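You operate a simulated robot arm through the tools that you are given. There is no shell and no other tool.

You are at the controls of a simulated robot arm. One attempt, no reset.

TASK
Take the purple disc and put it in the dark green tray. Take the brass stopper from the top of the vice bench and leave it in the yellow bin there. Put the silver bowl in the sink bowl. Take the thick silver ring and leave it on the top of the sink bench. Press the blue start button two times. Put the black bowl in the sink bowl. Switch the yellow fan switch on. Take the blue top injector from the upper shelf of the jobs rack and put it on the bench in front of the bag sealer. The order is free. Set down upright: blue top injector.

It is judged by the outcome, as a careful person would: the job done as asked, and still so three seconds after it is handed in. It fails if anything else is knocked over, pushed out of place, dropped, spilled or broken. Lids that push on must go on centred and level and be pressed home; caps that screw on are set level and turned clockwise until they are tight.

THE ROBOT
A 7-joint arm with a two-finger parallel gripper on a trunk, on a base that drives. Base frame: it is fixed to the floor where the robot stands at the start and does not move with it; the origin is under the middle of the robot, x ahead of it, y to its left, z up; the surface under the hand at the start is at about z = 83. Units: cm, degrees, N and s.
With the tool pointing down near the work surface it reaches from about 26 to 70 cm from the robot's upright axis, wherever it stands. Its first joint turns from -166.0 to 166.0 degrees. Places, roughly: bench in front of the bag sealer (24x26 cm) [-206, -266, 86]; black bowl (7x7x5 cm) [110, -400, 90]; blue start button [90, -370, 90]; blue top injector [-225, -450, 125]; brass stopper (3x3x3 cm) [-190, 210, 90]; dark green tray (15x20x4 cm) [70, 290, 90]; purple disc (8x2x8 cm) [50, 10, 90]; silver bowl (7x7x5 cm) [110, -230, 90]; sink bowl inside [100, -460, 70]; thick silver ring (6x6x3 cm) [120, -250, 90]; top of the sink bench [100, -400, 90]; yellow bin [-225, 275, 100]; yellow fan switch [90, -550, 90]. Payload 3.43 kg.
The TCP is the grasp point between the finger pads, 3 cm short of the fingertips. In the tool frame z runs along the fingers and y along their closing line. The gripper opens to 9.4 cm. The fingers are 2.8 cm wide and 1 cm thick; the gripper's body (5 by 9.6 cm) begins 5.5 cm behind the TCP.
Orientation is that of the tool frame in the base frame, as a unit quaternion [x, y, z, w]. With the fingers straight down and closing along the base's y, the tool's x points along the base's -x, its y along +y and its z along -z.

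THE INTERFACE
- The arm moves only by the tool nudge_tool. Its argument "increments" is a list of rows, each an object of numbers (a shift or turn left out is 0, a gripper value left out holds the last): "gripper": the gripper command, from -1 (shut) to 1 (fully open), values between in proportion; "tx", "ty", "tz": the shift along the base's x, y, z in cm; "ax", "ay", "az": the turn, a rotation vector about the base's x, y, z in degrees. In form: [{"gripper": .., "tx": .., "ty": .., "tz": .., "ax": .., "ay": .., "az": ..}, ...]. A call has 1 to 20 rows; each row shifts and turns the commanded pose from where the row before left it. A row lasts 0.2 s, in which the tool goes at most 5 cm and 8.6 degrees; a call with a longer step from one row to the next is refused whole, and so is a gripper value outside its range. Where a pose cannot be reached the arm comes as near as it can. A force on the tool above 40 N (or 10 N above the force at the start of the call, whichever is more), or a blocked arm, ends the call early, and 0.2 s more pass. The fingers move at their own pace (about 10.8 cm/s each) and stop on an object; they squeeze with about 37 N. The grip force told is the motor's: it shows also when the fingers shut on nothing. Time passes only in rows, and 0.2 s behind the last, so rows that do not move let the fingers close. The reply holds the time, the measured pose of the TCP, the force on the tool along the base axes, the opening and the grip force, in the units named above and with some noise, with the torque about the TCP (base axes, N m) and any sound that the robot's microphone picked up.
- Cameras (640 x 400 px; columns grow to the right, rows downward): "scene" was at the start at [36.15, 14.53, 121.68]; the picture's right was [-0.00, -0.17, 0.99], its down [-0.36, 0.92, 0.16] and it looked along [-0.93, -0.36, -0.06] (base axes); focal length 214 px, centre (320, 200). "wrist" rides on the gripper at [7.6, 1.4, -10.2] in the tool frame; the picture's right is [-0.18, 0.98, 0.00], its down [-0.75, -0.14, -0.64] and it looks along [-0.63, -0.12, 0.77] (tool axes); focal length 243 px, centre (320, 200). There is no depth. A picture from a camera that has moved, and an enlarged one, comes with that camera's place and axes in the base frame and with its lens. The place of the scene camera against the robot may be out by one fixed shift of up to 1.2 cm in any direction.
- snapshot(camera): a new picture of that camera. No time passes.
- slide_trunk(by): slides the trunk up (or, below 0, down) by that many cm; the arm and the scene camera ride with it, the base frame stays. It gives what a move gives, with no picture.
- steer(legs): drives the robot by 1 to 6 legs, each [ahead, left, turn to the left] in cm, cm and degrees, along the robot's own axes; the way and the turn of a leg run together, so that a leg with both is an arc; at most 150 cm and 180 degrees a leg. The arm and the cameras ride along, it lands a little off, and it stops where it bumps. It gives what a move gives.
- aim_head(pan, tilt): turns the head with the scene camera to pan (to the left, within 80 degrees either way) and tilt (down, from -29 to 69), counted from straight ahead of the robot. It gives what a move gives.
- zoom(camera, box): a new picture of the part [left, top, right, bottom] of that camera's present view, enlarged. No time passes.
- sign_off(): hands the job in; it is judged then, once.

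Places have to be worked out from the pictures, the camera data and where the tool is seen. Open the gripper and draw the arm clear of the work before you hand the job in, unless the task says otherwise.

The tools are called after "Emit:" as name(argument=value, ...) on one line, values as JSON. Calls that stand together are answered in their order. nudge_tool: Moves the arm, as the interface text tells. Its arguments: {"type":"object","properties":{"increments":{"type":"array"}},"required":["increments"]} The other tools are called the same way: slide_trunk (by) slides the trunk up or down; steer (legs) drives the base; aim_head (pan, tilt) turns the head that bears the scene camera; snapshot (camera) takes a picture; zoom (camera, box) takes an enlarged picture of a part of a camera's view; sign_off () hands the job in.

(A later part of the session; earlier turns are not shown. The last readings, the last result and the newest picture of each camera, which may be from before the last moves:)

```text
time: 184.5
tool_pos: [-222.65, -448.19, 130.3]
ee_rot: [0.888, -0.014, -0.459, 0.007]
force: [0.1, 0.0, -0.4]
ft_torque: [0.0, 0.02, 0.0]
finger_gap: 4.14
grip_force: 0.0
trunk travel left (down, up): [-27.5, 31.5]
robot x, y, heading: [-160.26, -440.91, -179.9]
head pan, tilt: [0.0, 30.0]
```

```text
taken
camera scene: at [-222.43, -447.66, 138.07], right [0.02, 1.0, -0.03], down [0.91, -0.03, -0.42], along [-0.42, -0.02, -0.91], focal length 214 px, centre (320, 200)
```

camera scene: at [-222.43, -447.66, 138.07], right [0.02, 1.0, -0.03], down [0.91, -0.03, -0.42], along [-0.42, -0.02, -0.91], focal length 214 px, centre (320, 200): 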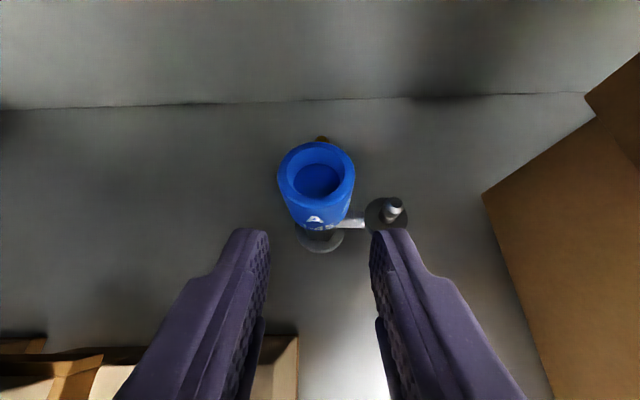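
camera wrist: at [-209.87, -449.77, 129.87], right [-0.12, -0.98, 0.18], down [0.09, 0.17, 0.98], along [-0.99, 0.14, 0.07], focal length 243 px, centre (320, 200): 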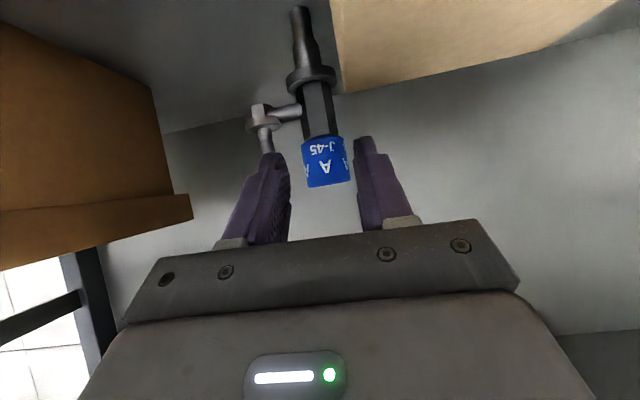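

The cap is 0.15 cm to -y of the finger centre, and the side tube's top passes just below the right finger. I move in the last 3.7 cm with that correction.

Emit:
nudge_tool(increments=[{"ty": -0.15, "tx": -1.2, "tz": -0.2}, {"tx": -1.2, "tz": -0.2}, {"tx": -1.2, "tz": -0.1}, {}])

Emit:
snapshot(camera="wrist")

Emit:
snapshot(camera="scene")

```text
time: 185.5
tool_pos: [-226.33, -448.21, 129.6]
ee_rot: [0.888, -0.013, -0.46, 0.008]
force: [-0.3, -0.1, 0.5]
ft_torque: [0.0, 0.0, 0.02]
finger_gap: 4.14
grip_force: 0.1
trunk travel left (down, up): [-27.5, 31.5]
robot x, y, heading: [-160.15, -440.65, -179.6]
head pan, tilt: [0.0, 30.0]
```

```text
taken
camera wrist: at [-213.52, -449.89, 129.33], right [-0.12, -0.98, 0.18], down [0.09, 0.17, 0.98], along [-0.99, 0.14, 0.07], focal length 243 px, centre (320, 200)
```

wrist: 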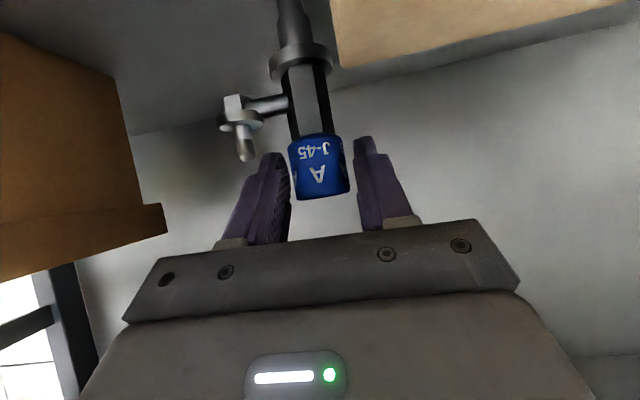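

```text
taken
camera scene: at [-226.09, -447.8, 137.53], right [0.02, 1.0, -0.03], down [0.91, -0.02, -0.42], along [-0.42, -0.02, -0.91], focal length 214 px, centre (320, 200)
```

scene: 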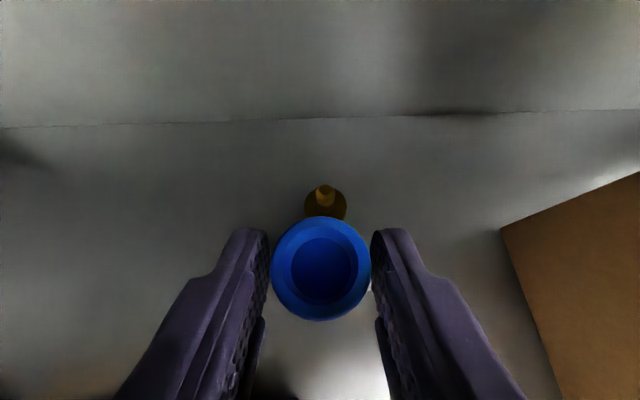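

The cap is centred between the fingers. I close on it.

Emit:
nudge_tool(increments=[{"gripper": -1}, {}, {}, {}])

Emit:
nudge_tool(increments=[{"tz": 0.7}, {"tz": 1}, {"tz": 1.5}, {"tz": 1.5}, {}])

Emit:
snapshot(camera="wrist")

Emit:
snapshot(camera="scene")

```text
time: 186.5
tool_pos: [-226.2, -448.07, 129.61]
ee_rot: [0.888, -0.013, -0.46, 0.007]
force: [-0.8, 0.6, 0.1]
ft_torque: [0.14, 0.09, -0.05]
finger_gap: 3.15
grip_force: 37.5
trunk travel left (down, up): [-27.5, 31.5]
robot x, y, heading: [-160.11, -440.45, -180.0]
head pan, tilt: [0.0, 30.0]
```

```text
time: 187.7
tool_pos: [-226.31, -448.3, 134.33]
ee_rot: [0.888, -0.014, -0.459, 0.008]
force: [-0.3, 0.1, -2.9]
ft_torque: [0.0, -0.05, -0.01]
finger_gap: 3.16
grip_force: 36.9
trunk travel left (down, up): [-27.5, 31.5]
robot x, y, heading: [-160.3, -440.39, -180.1]
head pan, tilt: [0.0, 30.0]
```

```text
taken
camera wrist: at [-213.53, -449.92, 134.06], right [-0.12, -0.98, 0.18], down [0.09, 0.17, 0.98], along [-0.99, 0.13, 0.07], focal length 243 px, centre (320, 200)
```

wrist: 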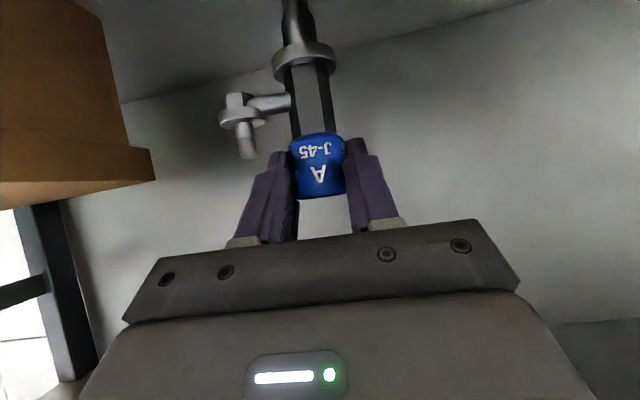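

```text
taken
camera scene: at [-226.1, -447.82, 142.25], right [0.01, 1.0, -0.03], down [0.91, -0.02, -0.42], along [-0.42, -0.02, -0.91], focal length 214 px, centre (320, 200)
```

scene: 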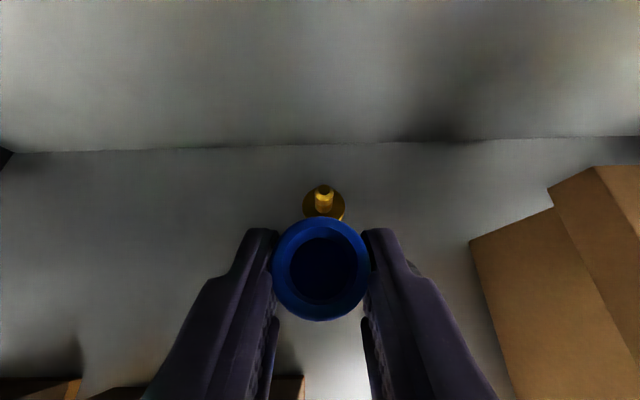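

The injector is off the shelf and held firmly. I shift 3 cm to +y to clear the LID box, then draw it straight out.

Emit:
nudge_tool(increments=[{"ty": 1.5, "tz": 0.5}, {"ty": 1.5, "tz": 0.5}, {"tx": 2}, {"tx": 3}, {"tx": 4}, {"tx": 4}, {"tx": 4}, {"tx": 4}, {"tx": 4}, {"tx": 4}, {"tx": 2}, {}])

Emit:
snapshot(camera="scene")

Emit:
snapshot(camera="wrist")

```text
time: 190.3
tool_pos: [-195.86, -445.46, 136.38]
ee_rot: [0.888, -0.013, -0.459, 0.008]
force: [-0.2, 0.1, -2.2]
ft_torque: [0.01, -0.07, -0.02]
finger_gap: 3.17
grip_force: 36.8
out of reach, approached as far as the arm can: row 11
trunk travel left (down, up): [-27.5, 31.5]
robot x, y, heading: [-160.18, -440.75, -180.0]
head pan, tilt: [0.0, 30.0]
```

```text
taken
camera scene: at [-195.79, -445.01, 144.22], right [0.02, 1.0, -0.03], down [0.91, -0.03, -0.42], along [-0.42, -0.02, -0.91], focal length 214 px, centre (320, 200)
```

scene: 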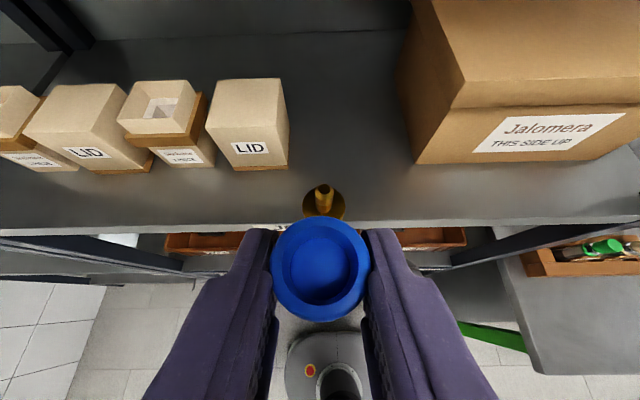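

```text
taken
camera wrist: at [-183.21, -447.11, 136.06], right [-0.12, -0.98, 0.18], down [0.09, 0.17, 0.98], along [-0.99, 0.14, 0.07], focal length 243 px, centre (320, 200)
```

wrist: 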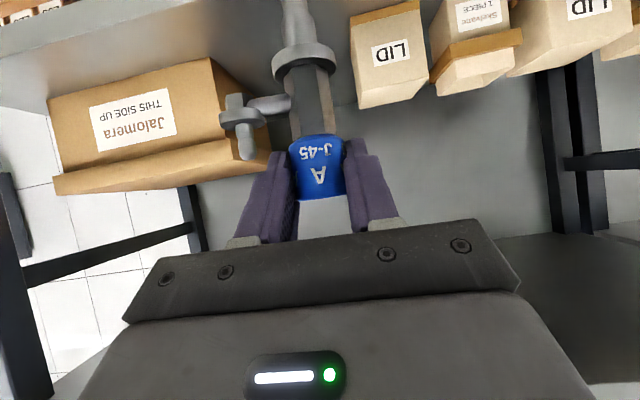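

The injector is out in front of the rack. I back away and move along +y to face the bag sealer bench near y -266.

Emit:
steer(legs=[[-60, 0, 0], [0, -150, 0], [0, -22, 0]])

Emit:
aim_head(pan=0, tilt=0)

Emit:
snapshot(camera="scene")

Emit:
snapshot(camera="wrist")

```text
time: 201.9
tool_pos: [-135.27, -274.68, 136.42]
ee_rot: [0.888, -0.016, -0.459, 0.006]
force: [0.1, 0.2, -2.4]
ft_torque: [0.0, -0.06, 0.04]
finger_gap: 3.17
grip_force: 36.9
trunk travel left (down, up): [-27.5, 31.5]
robot x, y, heading: [-99.65, -269.79, 179.9]
head pan, tilt: [0.0, 30.0]
```

```text
time: 202.8
tool_pos: [-135.3, -274.77, 136.35]
ee_rot: [0.888, -0.017, -0.459, 0.006]
force: [0.2, -1.2, -3.0]
ft_torque: [0.0, -0.04, 0.01]
finger_gap: 3.14
grip_force: 36.9
trunk travel left (down, up): [-27.5, 31.5]
robot x, y, heading: [-99.53, -270.1, 179.7]
head pan, tilt: [0.0, 0.0]
```

```text
taken
camera scene: at [-137.84, -274.09, 148.18], right [0.02, 1.0, -0.03], down [0.58, -0.03, -0.81], along [-0.81, 0.0, -0.58], focal length 214 px, centre (320, 200)
```

scene: 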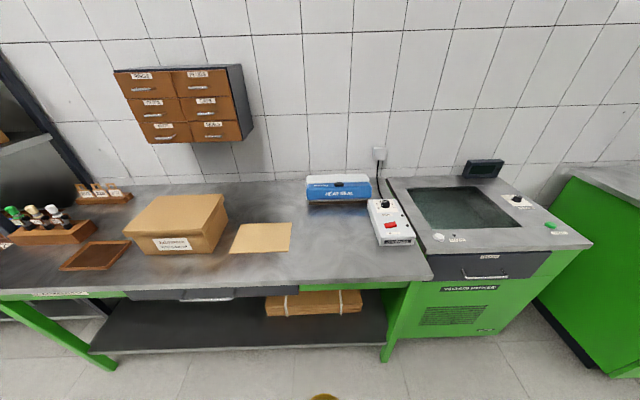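

```text
taken
camera wrist: at [-122.51, -276.44, 136.05], right [-0.13, -0.98, 0.18], down [0.09, 0.16, 0.98], along [-0.99, 0.14, 0.07], focal length 243 px, centre (320, 200)
```

wrist: 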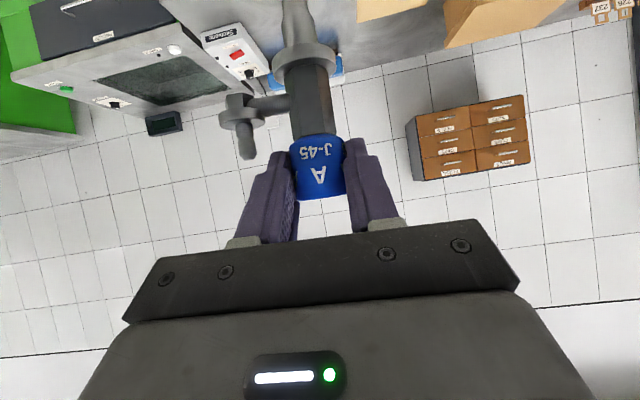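

I zoom to identify the bag sealer and the free bench area in front of it.

Emit:
zoom(camera="scene", box=[220, 150, 460, 300])

```text
2.67 times, centred on (340, 225) of scene
camera zoom: at [-137.84, -274.09, 148.18], right [0.02, 1.0, -0.03], down [0.58, -0.03, -0.81], along [-0.81, 0.0, -0.58], focal length 572 px, centre (267, 133)
```

zoom: 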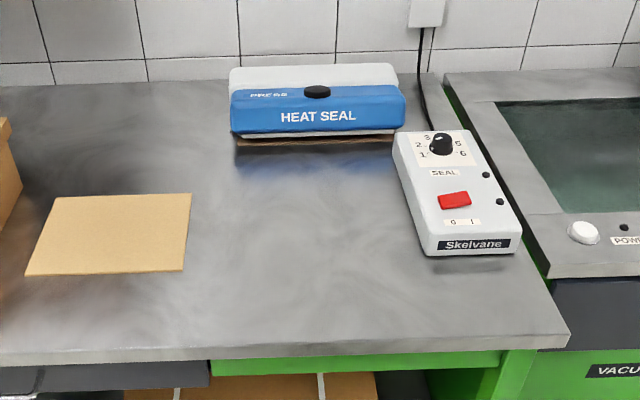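

The free bench area in front of the HEAT SEAL unit is around [-203, -268]. I drive forward 42 cm and shift 7 cm to +y, then look again.

Emit:
steer(legs=[[42, -7, 0]])

Emit:
nudge_tool(increments=[{"tx": -4, "tz": -3}, {"tx": -4, "tz": -4}, {"tx": -4, "tz": -4}, {"tx": -4, "tz": -4}, {"tx": -4, "tz": -4}, {"tx": -3, "tz": -4}, {"tz": -4}, {}])

Emit:
snapshot(camera="scene")

Emit:
snapshot(camera="wrist")

```text
time: 205.5
tool_pos: [-177.34, -267.23, 136.42]
ee_rot: [0.888, -0.017, -0.459, 0.006]
force: [-0.2, -1.0, -3.5]
ft_torque: [-0.04, -0.08, -0.02]
finger_gap: 3.16
grip_force: 37.2
trunk travel left (down, up): [-27.5, 31.5]
robot x, y, heading: [-141.1, -262.95, 179.4]
head pan, tilt: [0.0, 0.0]
```

```text
refused: row 2 steps farther than a row can; nothing moved
```

```text
taken
camera scene: at [-179.98, -266.67, 148.17], right [0.03, 1.0, -0.03], down [0.58, -0.04, -0.81], along [-0.81, 0.01, -0.58], focal length 214 px, centre (320, 200)
```

scene: 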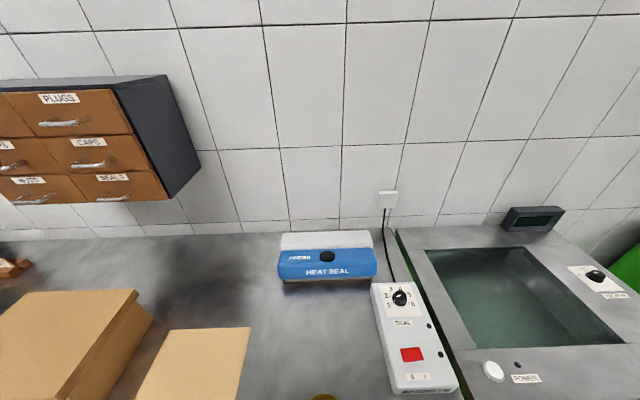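

```text
taken
camera wrist: at [-164.65, -269.08, 136.04], right [-0.13, -0.98, 0.18], down [0.09, 0.16, 0.98], along [-0.99, 0.15, 0.07], focal length 243 px, centre (320, 200)
```

wrist: 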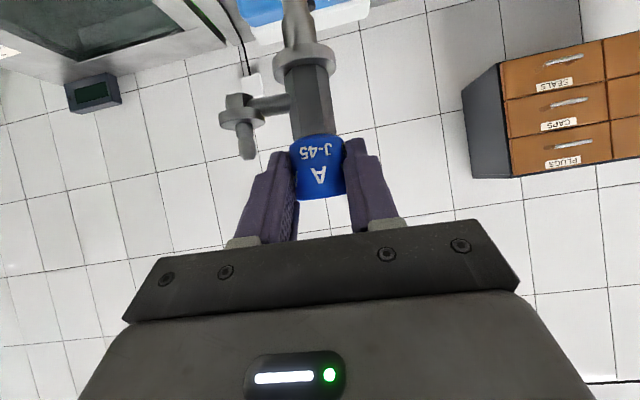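

The sealer's front is at x -221; I aim to stand the injector near [-205, -267]. I move forward and down in smaller rows to z 102.

Emit:
nudge_tool(increments=[{"tx": -3, "tz": -3}, {"tx": -3, "tz": -3}, {"tx": -3, "tz": -3}, {"tx": -3, "tz": -3}, {"tx": -3, "tz": -3}, {"tx": -3, "tz": -3}, {"tx": -3, "tz": -3}, {"tx": -3, "tz": -3}, {"tx": -3, "tz": -3}, {"tz": -4}, {"tz": -3}, {}])

Emit:
aim_head(pan=0, tilt=30)

Emit:
snapshot(camera="scene")

Emit:
snapshot(camera="wrist")

```text
time: 208.1
tool_pos: [-204.42, -267.44, 102.26]
ee_rot: [0.888, -0.018, -0.459, 0.005]
force: [0.3, -0.4, -3.1]
ft_torque: [-0.01, -0.05, 0.01]
finger_gap: 3.15
grip_force: 37.1
trunk travel left (down, up): [-27.5, 31.5]
robot x, y, heading: [-141.8, -262.75, 179.6]
head pan, tilt: [0.0, 0.0]
```

```text
time: 209.0
tool_pos: [-204.3, -267.29, 102.2]
ee_rot: [0.888, -0.017, -0.459, 0.006]
force: [-0.3, 0.3, -2.1]
ft_torque: [0.01, -0.05, 0.05]
finger_gap: 3.14
grip_force: 37.1
trunk travel left (down, up): [-27.5, 31.5]
robot x, y, heading: [-141.58, -262.77, 179.5]
head pan, tilt: [0.0, 30.0]
```

```text
taken
camera scene: at [-204.26, -266.84, 110.16], right [0.03, 1.0, -0.03], down [0.91, -0.03, -0.42], along [-0.42, -0.01, -0.91], focal length 214 px, centre (320, 200)
```

scene: 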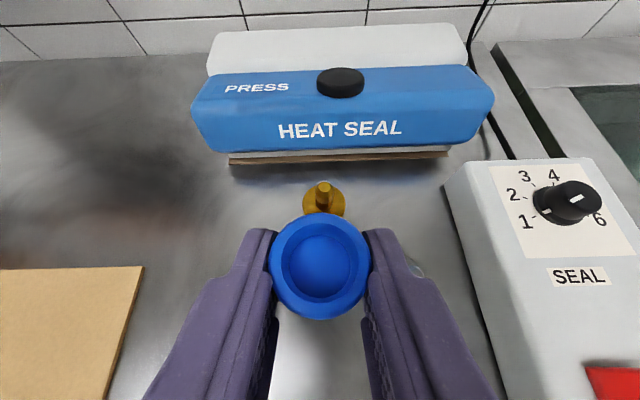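

```text
taken
camera wrist: at [-191.69, -269.07, 101.99], right [-0.13, -0.98, 0.18], down [0.09, 0.16, 0.98], along [-0.99, 0.15, 0.07], focal length 243 px, centre (320, 200)
```

wrist: 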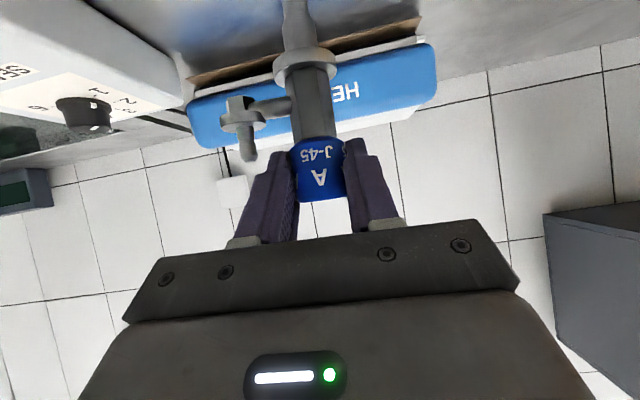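

The injector is above clear bench in front of the sealer. I lower it gently to contact.

Emit:
nudge_tool(increments=[{"tz": -1}, {"tz": -1}, {"tz": -0.8}, {"tz": -0.5}, {"tz": -0.4}, {"tz": -0.3}, {}])

```text
time: 210.6
tool_pos: [-204.21, -267.37, 98.26]
ee_rot: [0.888, -0.017, -0.46, 0.006]
force: [-0.3, 0.8, -2.8]
ft_torque: [0.01, -0.04, 0.02]
finger_gap: 3.17
grip_force: 37.4
trunk travel left (down, up): [-27.5, 31.5]
robot x, y, heading: [-141.38, -262.74, 179.7]
head pan, tilt: [0.0, 30.0]
```

No contact yet; I keep creeping in 0.2–0.3 cm rows.

Emit:
nudge_tool(increments=[{"tz": -0.3}, {"tz": -0.2}, {"tz": -0.2}, {}])

Emit:
zoom(camera="wrist", box=[200, 0, 440, 200])

```text
time: 211.6
tool_pos: [-204.24, -267.39, 97.68]
ee_rot: [0.888, -0.018, -0.459, 0.005]
force: [-0.1, 0.8, -3.4]
ft_torque: [0.02, -0.03, 0.01]
finger_gap: 3.14
grip_force: 37.4
trunk travel left (down, up): [-27.5, 31.5]
robot x, y, heading: [-141.29, -263.02, 179.6]
head pan, tilt: [0.0, 30.0]
```

```text
2.00 times, centred on (320, 100) of wrist
camera zoom: at [-191.59, -269.11, 97.32], right [-0.13, -0.98, 0.18], down [0.09, 0.16, 0.98], along [-0.99, 0.15, 0.07], focal length 485 px, centre (320, 400)
```

zoom: 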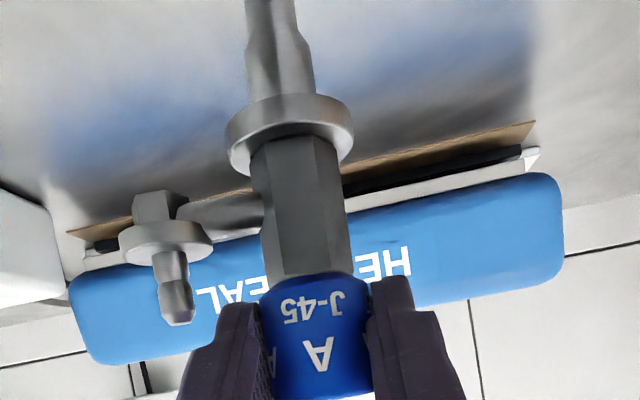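

Still free (-3 N is the held weight). I continue down in small rows.

Emit:
nudge_tool(increments=[{"tz": -0.2}, {"tz": -0.2}, {"tz": -0.2}, {}])

Emit:
nudge_tool(increments=[{"tz": -0.2}, {"tz": -0.2}, {}])

```text
time: 212.6
tool_pos: [-204.21, -267.2, 97.4]
ee_rot: [0.886, -0.018, -0.463, 0.006]
force: [0.8, 0.8, 38.4]
ft_torque: [0.18, 0.33, -0.03]
finger_gap: 3.16
grip_force: 36.8
trunk travel left (down, up): [-27.5, 31.5]
robot x, y, heading: [-141.41, -263.05, 179.4]
head pan, tilt: [0.0, 30.0]
```

```text
time: 213.4
tool_pos: [-204.15, -267.39, 97.02]
ee_rot: [0.887, -0.018, -0.461, 0.005]
force: [-2.3, -1.0, 39.1]
ft_torque: [0.03, 0.74, 0.05]
finger_gap: 3.18
grip_force: 37.5
trunk travel left (down, up): [-27.5, 31.5]
robot x, y, heading: [-141.37, -262.65, 179.6]
head pan, tilt: [0.0, 30.0]
```

Contact: about 39 N on the bench. I ease up a little, then open slowly just enough to release.

Emit:
nudge_tool(increments=[{"tz": 0.3}, {}])

Emit:
snapshot(camera="wrist")

```text
time: 214.0
tool_pos: [-204.24, -267.35, 96.95]
ee_rot: [0.889, -0.017, -0.458, 0.005]
force: [-6.7, -0.8, 17.9]
ft_torque: [0.0, 0.97, 0.0]
finger_gap: 3.15
grip_force: 37.5
trunk travel left (down, up): [-27.5, 31.5]
robot x, y, heading: [-141.26, -262.85, 179.7]
head pan, tilt: [0.0, 30.0]
```

```text
taken
camera wrist: at [-191.48, -269.1, 96.64], right [-0.13, -0.98, 0.17], down [0.09, 0.16, 0.98], along [-0.99, 0.15, 0.07], focal length 243 px, centre (320, 200)
```

wrist: 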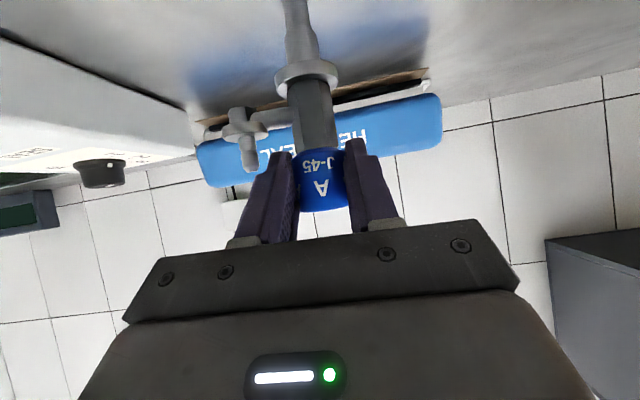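

The cap has slid slightly up in the grip. I check with the scene view whether it is still vertical.

Emit:
snapshot(camera="scene")

Emit:
zoom(camera="wrist", box=[200, 0, 440, 220])

```text
taken
camera scene: at [-204.05, -266.87, 104.79], right [0.03, 1.0, -0.03], down [0.91, -0.03, -0.42], along [-0.42, -0.01, -0.91], focal length 214 px, centre (320, 200)
```

scene: 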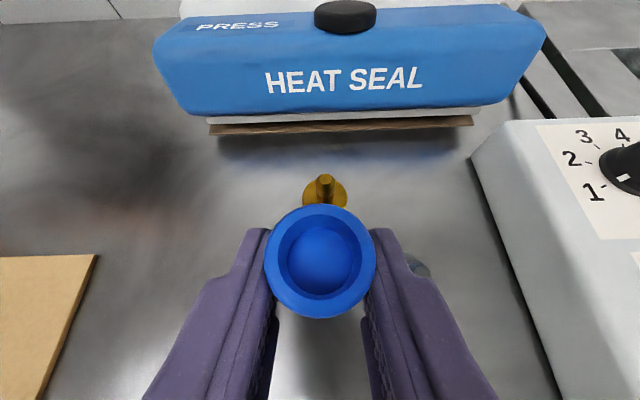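

```text
1.82 times, centred on (320, 110) of wrist
camera zoom: at [-191.48, -269.1, 96.64], right [-0.13, -0.98, 0.17], down [0.09, 0.16, 0.98], along [-0.99, 0.15, 0.07], focal length 441 px, centre (320, 364)
```

zoom: 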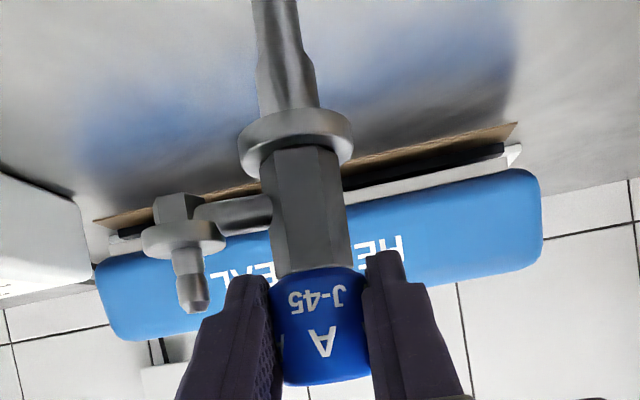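

The cap and foot line up as before, so it is still upright. I ease up until the force is nearly zero and open the fingers modestly.

Emit:
nudge_tool(increments=[{"tz": 0.25}, {}, {"gripper": -0.25}, {"gripper": -0.12}, {}, {}])

Emit:
snapshot(camera="wrist")

Emit:
snapshot(camera="scene")

```text
time: 215.4
tool_pos: [-204.3, -267.29, 97.25]
ee_rot: [0.888, -0.018, -0.459, 0.005]
force: [0.4, 0.4, 0.7]
ft_torque: [-0.01, 0.01, -0.03]
finger_gap: 4.14
grip_force: 0.0
trunk travel left (down, up): [-27.5, 31.5]
robot x, y, heading: [-141.71, -263.35, 179.4]
head pan, tilt: [0.0, 30.0]
```

```text
taken
camera wrist: at [-191.59, -269.09, 96.89], right [-0.13, -0.98, 0.18], down [0.09, 0.16, 0.98], along [-0.99, 0.15, 0.07], focal length 243 px, centre (320, 200)
```

wrist: 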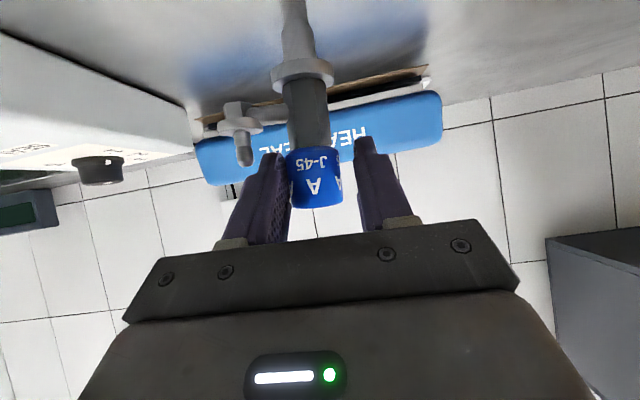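

```text
taken
camera scene: at [-204.15, -266.85, 105.06], right [0.03, 1.0, -0.03], down [0.91, -0.03, -0.42], along [-0.42, -0.01, -0.91], focal length 214 px, centre (320, 200)
```

scene: 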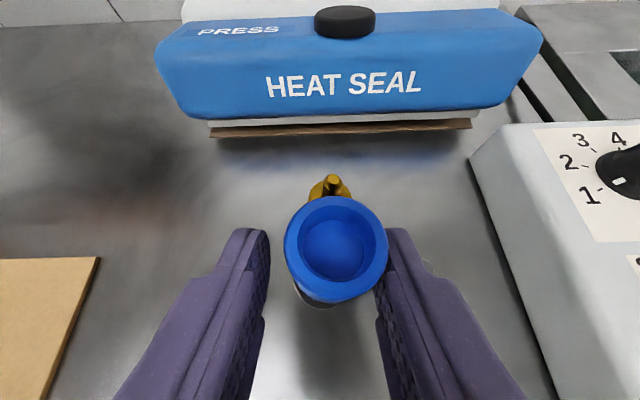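

The injector moved slightly toward the +y finger. I zoom in both views to judge whether it leans.

Emit:
zoom(camera="wrist", box=[220, 0, 420, 220])

Emit:
zoom(camera="scene", box=[220, 140, 460, 340])

```text
1.82 times, centred on (320, 110) of wrist
camera zoom: at [-191.59, -269.09, 96.89], right [-0.13, -0.98, 0.18], down [0.09, 0.16, 0.98], along [-0.99, 0.15, 0.07], focal length 441 px, centre (320, 364)
```

zoom: 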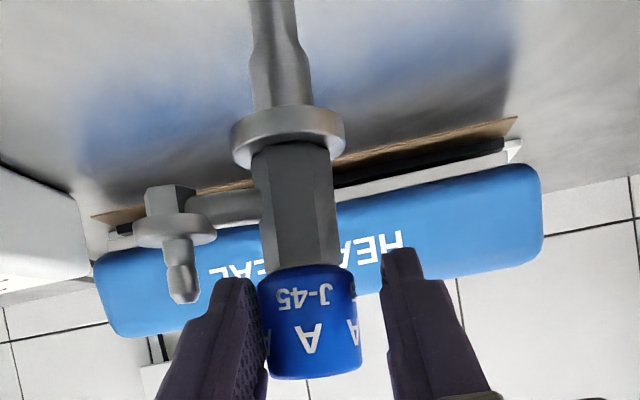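

```text
2.00 times, centred on (340, 240) of scene
camera zoom: at [-204.15, -266.85, 105.06], right [0.03, 1.0, -0.03], down [0.91, -0.03, -0.42], along [-0.42, -0.01, -0.91], focal length 429 px, centre (280, 120)
```

zoom: 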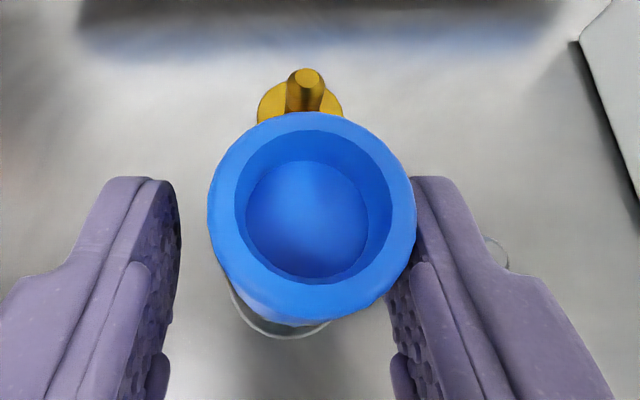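

It leans roughly 3° toward +y, because the tool's closing line is about 1.7° off level. I level the tool with a small roll, re-grip the cap to bring it vertical, and check.

Emit:
nudge_tool(increments=[{"ax": 1.7}, {}, {"gripper": -0.25}, {"gripper": -0.35}, {"gripper": -1}, {}, {}])

Emit:
snapshot(camera="wrist")

Emit:
zoom(camera="scene", box=[220, 140, 460, 340])

```text
time: 217.0
tool_pos: [-204.3, -267.32, 97.24]
ee_rot: [0.889, -0.011, -0.458, -0.008]
force: [-0.3, -1.4, 0.8]
ft_torque: [-0.13, 0.01, 0.03]
finger_gap: 3.15
grip_force: 36.8
trunk travel left (down, up): [-27.5, 31.5]
robot x, y, heading: [-141.06, -263.32, 179.5]
head pan, tilt: [0.0, 30.0]
```

```text
taken
camera wrist: at [-191.59, -269.1, 96.84], right [-0.13, -0.98, 0.15], down [0.09, 0.14, 0.99], along [-0.99, 0.14, 0.07], focal length 243 px, centre (320, 200)
```

wrist: 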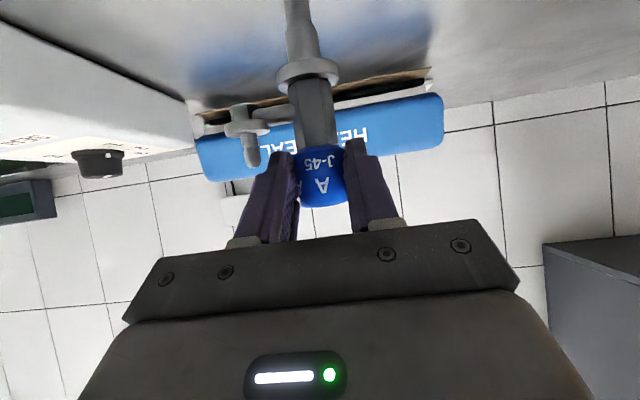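

```text
2.00 times, centred on (340, 240) of scene
camera zoom: at [-204.15, -267.1, 105.06], right [0.03, 1.0, 0.0], down [0.91, -0.02, -0.42], along [-0.42, 0.01, -0.91], focal length 429 px, centre (280, 120)
```

zoom: 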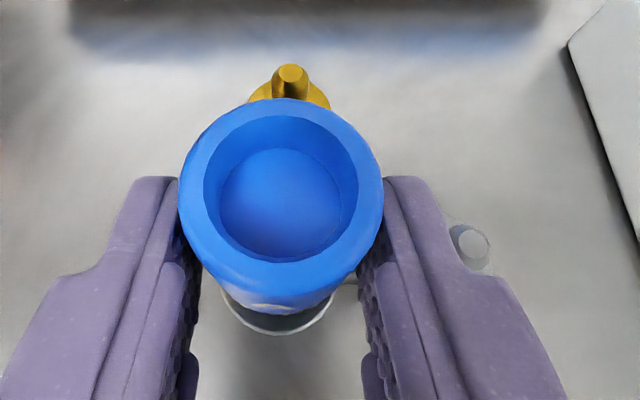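

Now it is vertical in the y sense. I open again gently and see how it settles by itself.

Emit:
nudge_tool(increments=[{"gripper": -0.28}, {"gripper": -0.2}, {"gripper": -0.12}, {"gripper": -0.08}, {}, {}])

Emit:
snapshot(camera="wrist")

Emit:
zoom(camera="scene", box=[220, 140, 460, 340])

```text
time: 218.4
tool_pos: [-204.19, -267.32, 97.32]
ee_rot: [0.889, -0.011, -0.458, -0.009]
force: [0.6, 0.4, -0.5]
ft_torque: [0.0, 0.0, 0.01]
finger_gap: 4.36
grip_force: 0.0
trunk travel left (down, up): [-27.5, 31.5]
robot x, y, heading: [-141.3, -263.16, 179.3]
head pan, tilt: [0.0, 30.0]
```

```text
taken
camera wrist: at [-191.58, -269.09, 96.84], right [-0.13, -0.98, 0.15], down [0.09, 0.14, 0.99], along [-0.99, 0.14, 0.07], focal length 243 px, centre (320, 200)
```

wrist: 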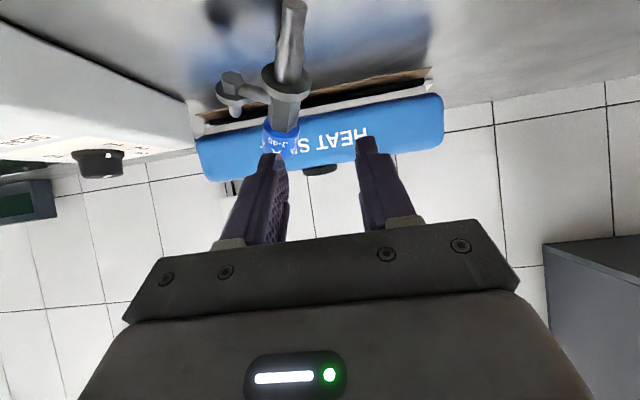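

```text
2.00 times, centred on (340, 240) of scene
camera zoom: at [-204.15, -267.08, 105.06], right [0.03, 1.0, 0.0], down [0.91, -0.02, -0.42], along [-0.42, 0.01, -0.91], focal length 429 px, centre (280, 120)
```

zoom: 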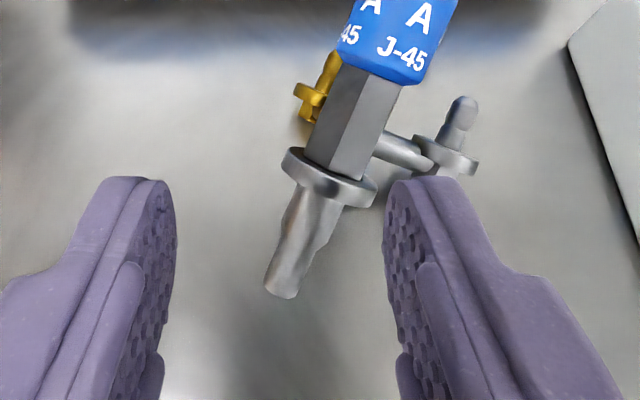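

It toppled forward on release. I look at the whole situation before recovering it.

Emit:
snapshot(camera="scene")

Emit:
zoom(camera="wrist", box=[160, 0, 400, 160])

```text
taken
camera scene: at [-204.15, -267.08, 105.06], right [0.03, 1.0, 0.0], down [0.91, -0.02, -0.42], along [-0.42, 0.01, -0.91], focal length 214 px, centre (320, 200)
```

scene: 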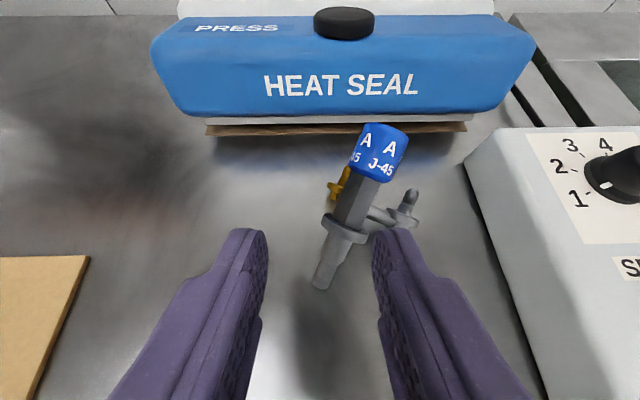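

```text
2.50 times, centred on (280, 80) of wrist
camera zoom: at [-191.58, -269.09, 96.84], right [-0.13, -0.98, 0.15], down [0.09, 0.14, 0.99], along [-0.99, 0.14, 0.07], focal length 606 px, centre (420, 500)
```

zoom: 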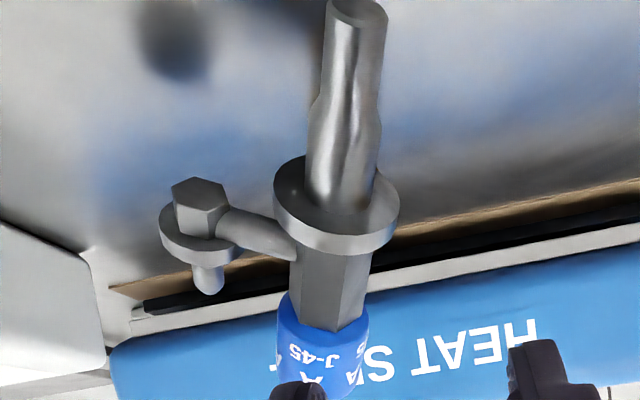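

The injector now lies propped, cap toward the sealer at about [-216, -261.5, 91], nozzle end near [-205, -267, 87]. I raise the hand, yaw 25° to align with its axis, and take a clear look.

Emit:
nudge_tool(increments=[{"gripper": 0.0, "tz": 3}, {"tz": 4}, {"az": -8, "tz": 2}, {"az": -8, "tx": 2}, {"az": -8, "tx": 2}, {}])

Emit:
snapshot(camera="scene")

Emit:
snapshot(camera="wrist")

```text
time: 219.8
tool_pos: [-200.28, -267.29, 106.28]
ee_rot: [0.867, -0.195, -0.447, -0.103]
force: [0.7, 0.3, -0.1]
ft_torque: [-0.05, 0.01, 0.03]
finger_gap: 4.71
grip_force: 0.0
trunk travel left (down, up): [-27.5, 31.5]
robot x, y, heading: [-141.26, -263.05, 179.6]
head pan, tilt: [0.0, 30.0]
```

```text
taken
camera scene: at [-200.12, -266.88, 114.09], right [0.43, 0.9, 0.0], down [0.82, -0.39, -0.42], along [-0.37, 0.18, -0.91], focal length 214 px, centre (320, 200)
```

scene: 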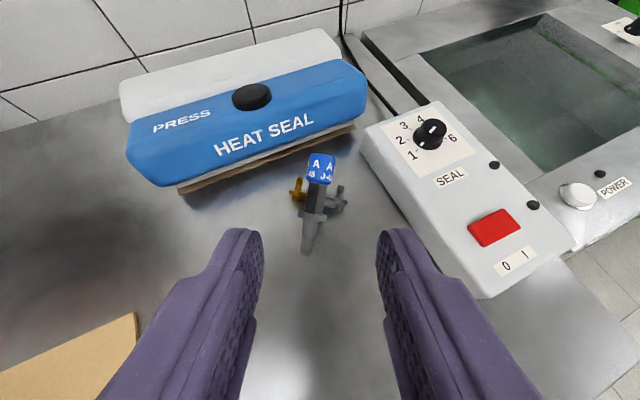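

```text
taken
camera wrist: at [-189.41, -274.07, 105.87], right [-0.52, -0.84, 0.15], down [0.14, 0.09, 0.99], along [-0.84, 0.53, 0.07], focal length 243 px, centre (320, 200)
```

wrist: 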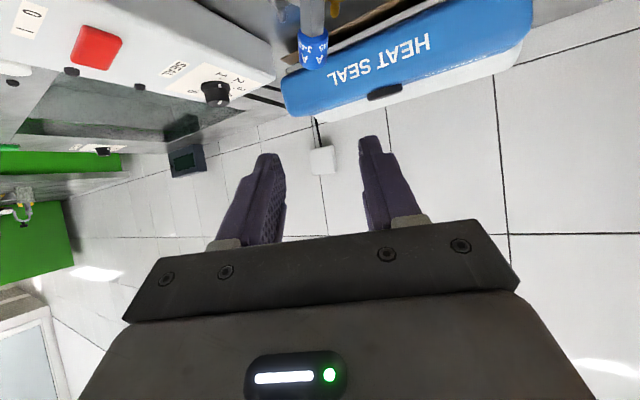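

Emit:
zoom(camera="scene", box=[240, 130, 400, 270])

Emit:
zoom(camera="wrist", box=[220, 0, 420, 120])

```text
2.86 times, centred on (320, 200) of scene
camera zoom: at [-200.12, -266.88, 114.09], right [0.43, 0.9, 0.0], down [0.82, -0.39, -0.42], along [-0.37, 0.18, -0.91], focal length 613 px, centre (320, 200)
```

zoom: 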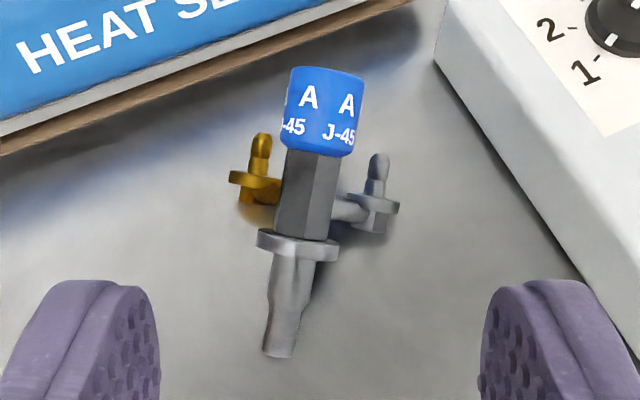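

```text
3.20 times, centred on (320, 60) of wrist
camera zoom: at [-189.41, -274.07, 105.87], right [-0.52, -0.84, 0.15], down [0.14, 0.09, 0.99], along [-0.84, 0.53, 0.07], focal length 776 px, centre (320, 648)
```

zoom: 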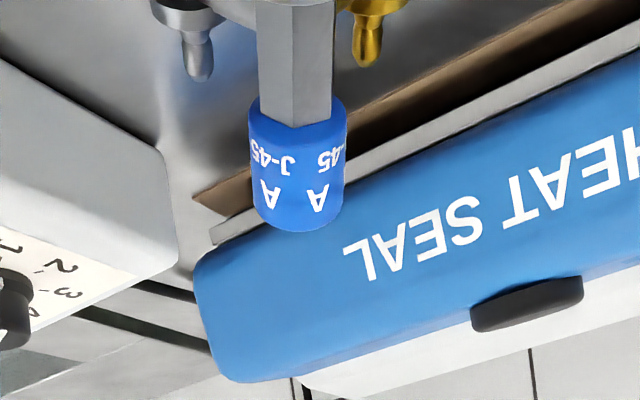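

Triangulation gives the cap centre near [-212.9, -260.9, 91.7], axis heading ~147°, tilted up ~23°. I'll first pull it away from the sealer: yaw another 8° and go to a pre-grasp point behind and above the cap.

Emit:
nudge_tool(increments=[{"az": -8}, {"tx": -2, "ty": 1, "tz": -3}, {"tx": -2, "ty": 0.5, "tz": -3}, {"tx": -2.5, "ty": 1, "tz": -3}, {}])

Emit:
snapshot(camera="scene")

Emit:
snapshot(camera="wrist")

```text
time: 221.0
tool_pos: [-206.82, -264.81, 97.13]
ee_rot: [0.851, -0.255, -0.439, -0.134]
force: [0.7, -0.2, -0.1]
ft_torque: [-0.02, 0.02, 0.02]
finger_gap: 4.7
grip_force: 0.0
trunk travel left (down, up): [-27.5, 31.5]
robot x, y, heading: [-141.21, -262.91, 179.3]
head pan, tilt: [0.0, 30.0]
```

```text
taken
camera scene: at [-206.57, -264.35, 104.97], right [0.55, 0.83, 0.0], down [0.76, -0.5, -0.42], along [-0.35, 0.23, -0.91], focal length 214 px, centre (320, 200)
```

scene: 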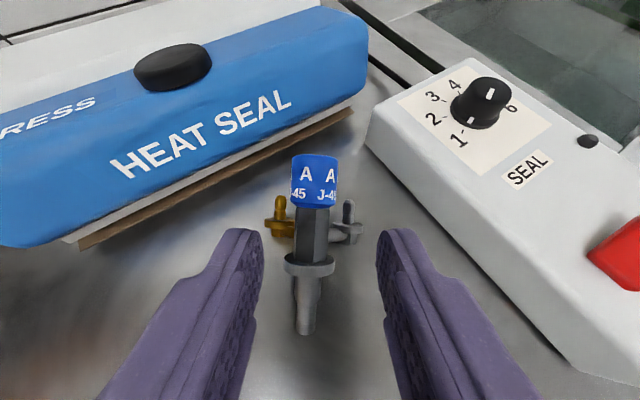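

```text
taken
camera wrist: at [-196.92, -273.02, 96.75], right [-0.63, -0.76, 0.15], down [0.15, 0.07, 0.99], along [-0.76, 0.65, 0.07], focal length 243 px, centre (320, 200)
```

wrist: 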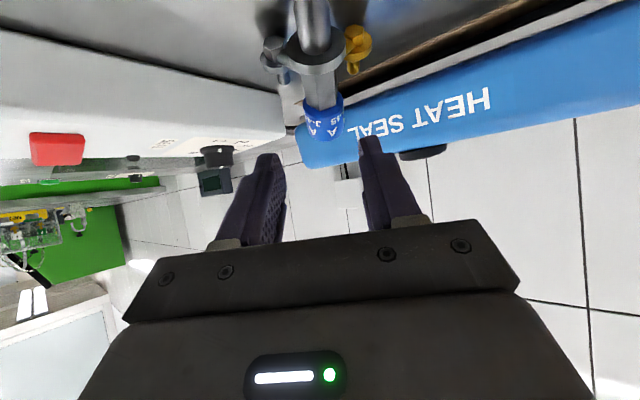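

The cap is lined up between the fingers. I advance along the tool direction about 7.7 cm to straddle the cap.

Emit:
nudge_tool(increments=[{"tx": -1.3, "ty": 0.85, "tz": -1.2}, {"tx": -1.3, "ty": 0.85, "tz": -1.2}, {"tx": -1.3, "ty": 0.9, "tz": -1.2}, {}])

Emit:
snapshot(camera="scene")

Emit:
snapshot(camera="wrist")

```text
time: 222.0
tool_pos: [-210.63, -262.13, 93.54]
ee_rot: [0.851, -0.255, -0.439, -0.133]
force: [-0.2, 0.2, 0.4]
ft_torque: [0.01, -0.02, 0.0]
finger_gap: 4.68
grip_force: 0.1
trunk travel left (down, up): [-27.5, 31.5]
robot x, y, heading: [-141.48, -262.64, 179.4]
head pan, tilt: [0.0, 30.0]
```

```text
taken
camera scene: at [-210.53, -261.72, 101.46], right [0.55, 0.83, 0.0], down [0.76, -0.5, -0.42], along [-0.35, 0.23, -0.91], focal length 214 px, centre (320, 200)
```

scene: 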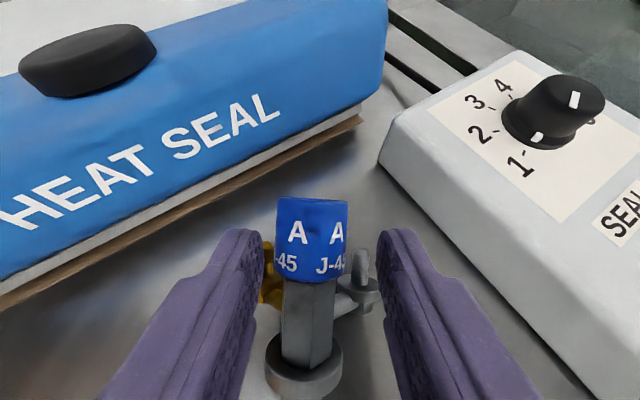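

```text
taken
camera wrist: at [-200.88, -270.4, 93.24], right [-0.63, -0.76, 0.15], down [0.15, 0.07, 0.99], along [-0.76, 0.65, 0.07], focal length 243 px, centre (320, 200)
```

wrist: 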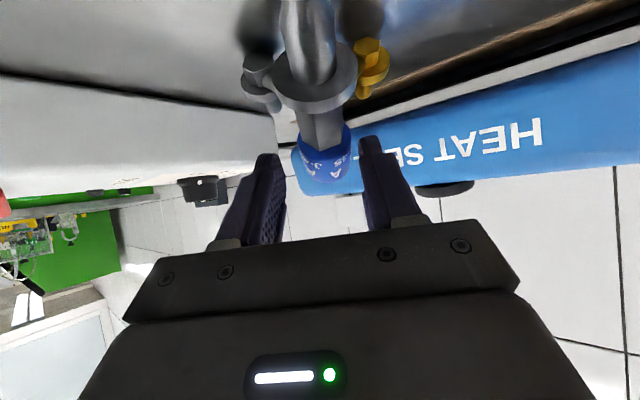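

The cap sits 0.4 cm left of the finger centre; I correct and advance the last 2 cm, then close.

Emit:
nudge_tool(increments=[{"tx": -0.25, "ty": -0.33}, {"tx": -0.7, "ty": 0.45, "tz": -0.55}, {"tx": -0.7, "ty": 0.45, "tz": -0.55}, {}])

Emit:
snapshot(camera="scene")

```text
time: 223.0
tool_pos: [-212.44, -261.58, 92.5]
ee_rot: [0.851, -0.255, -0.44, -0.134]
force: [-0.3, 0.5, -0.5]
ft_torque: [0.0, 0.02, 0.0]
finger_gap: 4.7
grip_force: 0.0
trunk travel left (down, up): [-27.5, 31.5]
robot x, y, heading: [-141.4, -263.07, 179.6]
head pan, tilt: [0.0, 30.0]
```

```text
taken
camera scene: at [-212.16, -261.2, 100.34], right [0.55, 0.83, 0.0], down [0.76, -0.5, -0.42], along [-0.35, 0.23, -0.91], focal length 214 px, centre (320, 200)
```

scene: 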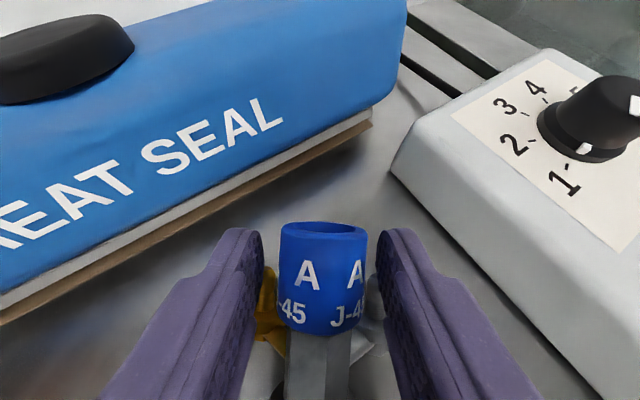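

The cap is well between the fingers. I close, then lift a few centimetres and pull it back from the sealer.

Emit:
nudge_tool(increments=[{"gripper": -0.2}, {"gripper": -1}, {}, {}, {"tz": 1}, {"tz": 2}, {"tx": 2, "ty": -1.3, "tz": 2}, {"tx": 3, "ty": -2, "tz": 1}, {"tx": 3, "ty": -2}, {"tx": 3, "ty": -2}, {}])

Emit:
snapshot(camera="scene")

Emit:
snapshot(camera="wrist")

```text
time: 225.4
tool_pos: [-201.33, -268.98, 98.58]
ee_rot: [0.851, -0.256, -0.439, -0.135]
force: [-0.6, 0.1, -2.5]
ft_torque: [0.08, 0.02, -0.03]
finger_gap: 3.18
grip_force: 36.9
trunk travel left (down, up): [-27.5, 31.5]
robot x, y, heading: [-141.09, -262.9, 179.2]
head pan, tilt: [0.0, 30.0]
```

```text
taken
camera scene: at [-201.11, -268.55, 106.39], right [0.55, 0.83, 0.0], down [0.76, -0.5, -0.42], along [-0.35, 0.23, -0.91], focal length 214 px, centre (320, 200)
```

scene: 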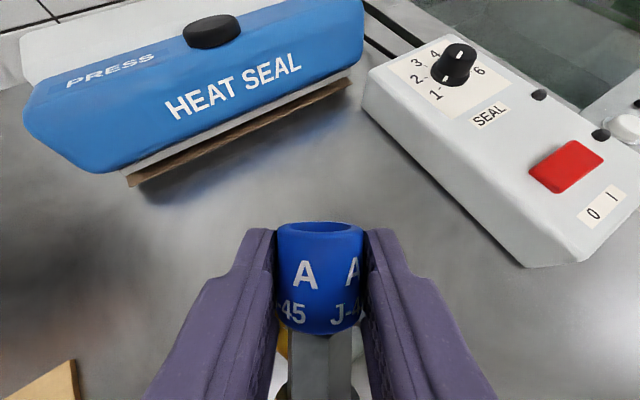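

```text
taken
camera wrist: at [-191.47, -277.22, 98.16], right [-0.63, -0.76, 0.15], down [0.15, 0.07, 0.99], along [-0.76, 0.65, 0.07], focal length 243 px, centre (320, 200)
```

wrist: 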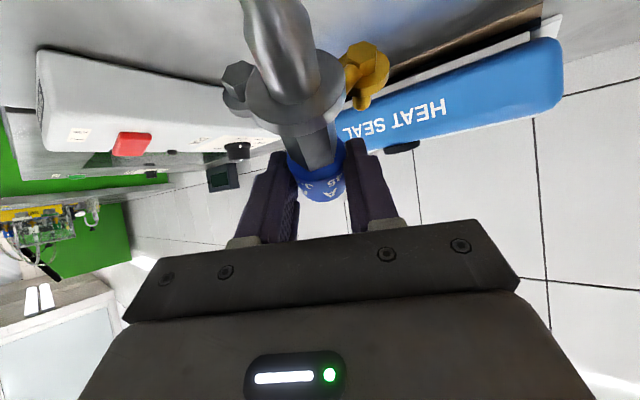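

The injector is held clear of the sealer. I set it down again in the same lying pose here, to re-grasp it from above.

Emit:
nudge_tool(increments=[{"tz": -2}, {"tz": -2}, {"tz": -1}, {"tz": -0.5}, {"tz": -0.3}, {}])

```text
time: 226.8
tool_pos: [-201.47, -269.11, 92.5]
ee_rot: [0.851, -0.255, -0.44, -0.134]
force: [0.3, -0.2, -2.3]
ft_torque: [0.03, 0.06, 0.0]
finger_gap: 3.12
grip_force: 36.9
trunk travel left (down, up): [-27.5, 31.5]
robot x, y, heading: [-141.06, -262.64, 179.5]
head pan, tilt: [0.0, 30.0]
```

Still hanging free; I creep down a bit more to contact and release slowly.

Emit:
nudge_tool(increments=[{"tz": -0.3}, {"tz": -0.2}, {}])

Emit:
snapshot(camera="wrist")

```text
time: 227.6
tool_pos: [-201.33, -268.96, 92.5]
ee_rot: [0.85, -0.255, -0.441, -0.133]
force: [-0.9, -1.3, 25.2]
ft_torque: [-0.22, -0.1, -0.1]
finger_gap: 3.16
grip_force: 36.9
trunk travel left (down, up): [-27.5, 31.5]
robot x, y, heading: [-141.17, -262.73, 179.5]
head pan, tilt: [0.0, 30.0]
```

```text
taken
camera wrist: at [-191.52, -277.22, 92.05], right [-0.63, -0.76, 0.15], down [0.15, 0.07, 0.99], along [-0.76, 0.64, 0.08], focal length 243 px, centre (320, 200)
```

wrist: 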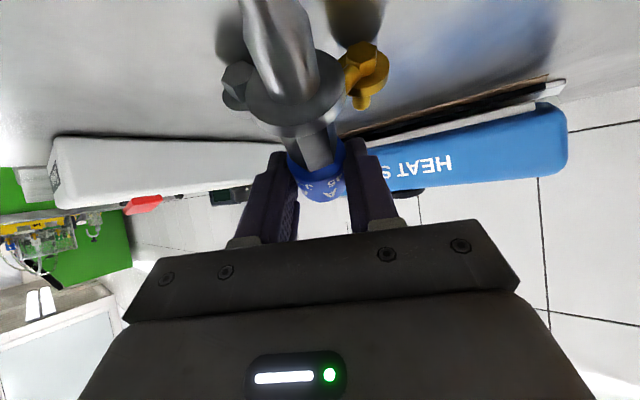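

Contact made. I release and back out along the tool direction, then raise the hand.

Emit:
nudge_tool(increments=[{"tz": 0.2}, {"gripper": -0.2}, {"gripper": 0.0}, {}, {"tx": 1.37, "ty": -0.9, "tz": 1.1}, {"tx": 1.37, "ty": -0.9, "tz": 1.1}, {"tx": 1.37, "ty": -0.9, "tz": 1.1}, {"tx": 1.37, "ty": -0.9, "tz": 1.5}, {"tz": 4}, {"tz": 4}, {}])

Emit:
snapshot(camera="scene")

```text
time: 230.0
tool_pos: [-195.82, -272.45, 105.23]
ee_rot: [0.851, -0.256, -0.438, -0.134]
force: [0.2, 0.5, 0.3]
ft_torque: [0.0, 0.01, 0.0]
finger_gap: 4.72
grip_force: 0.0
trunk travel left (down, up): [-27.5, 31.5]
robot x, y, heading: [-141.89, -262.81, 179.5]
head pan, tilt: [0.0, 30.0]
```

```text
taken
camera scene: at [-195.63, -272.16, 113.13], right [0.55, 0.83, 0.0], down [0.76, -0.5, -0.42], along [-0.35, 0.23, -0.91], focal length 214 px, centre (320, 200)
```

scene: 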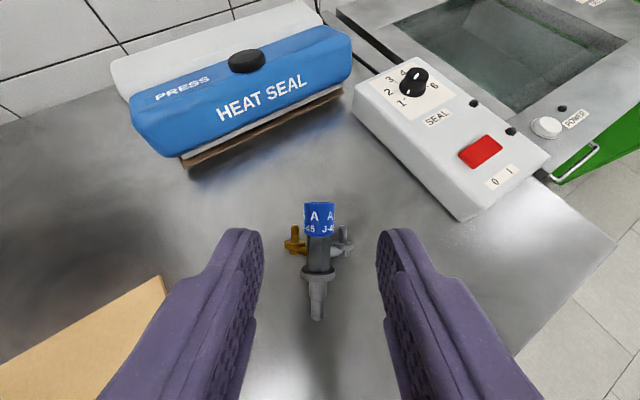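

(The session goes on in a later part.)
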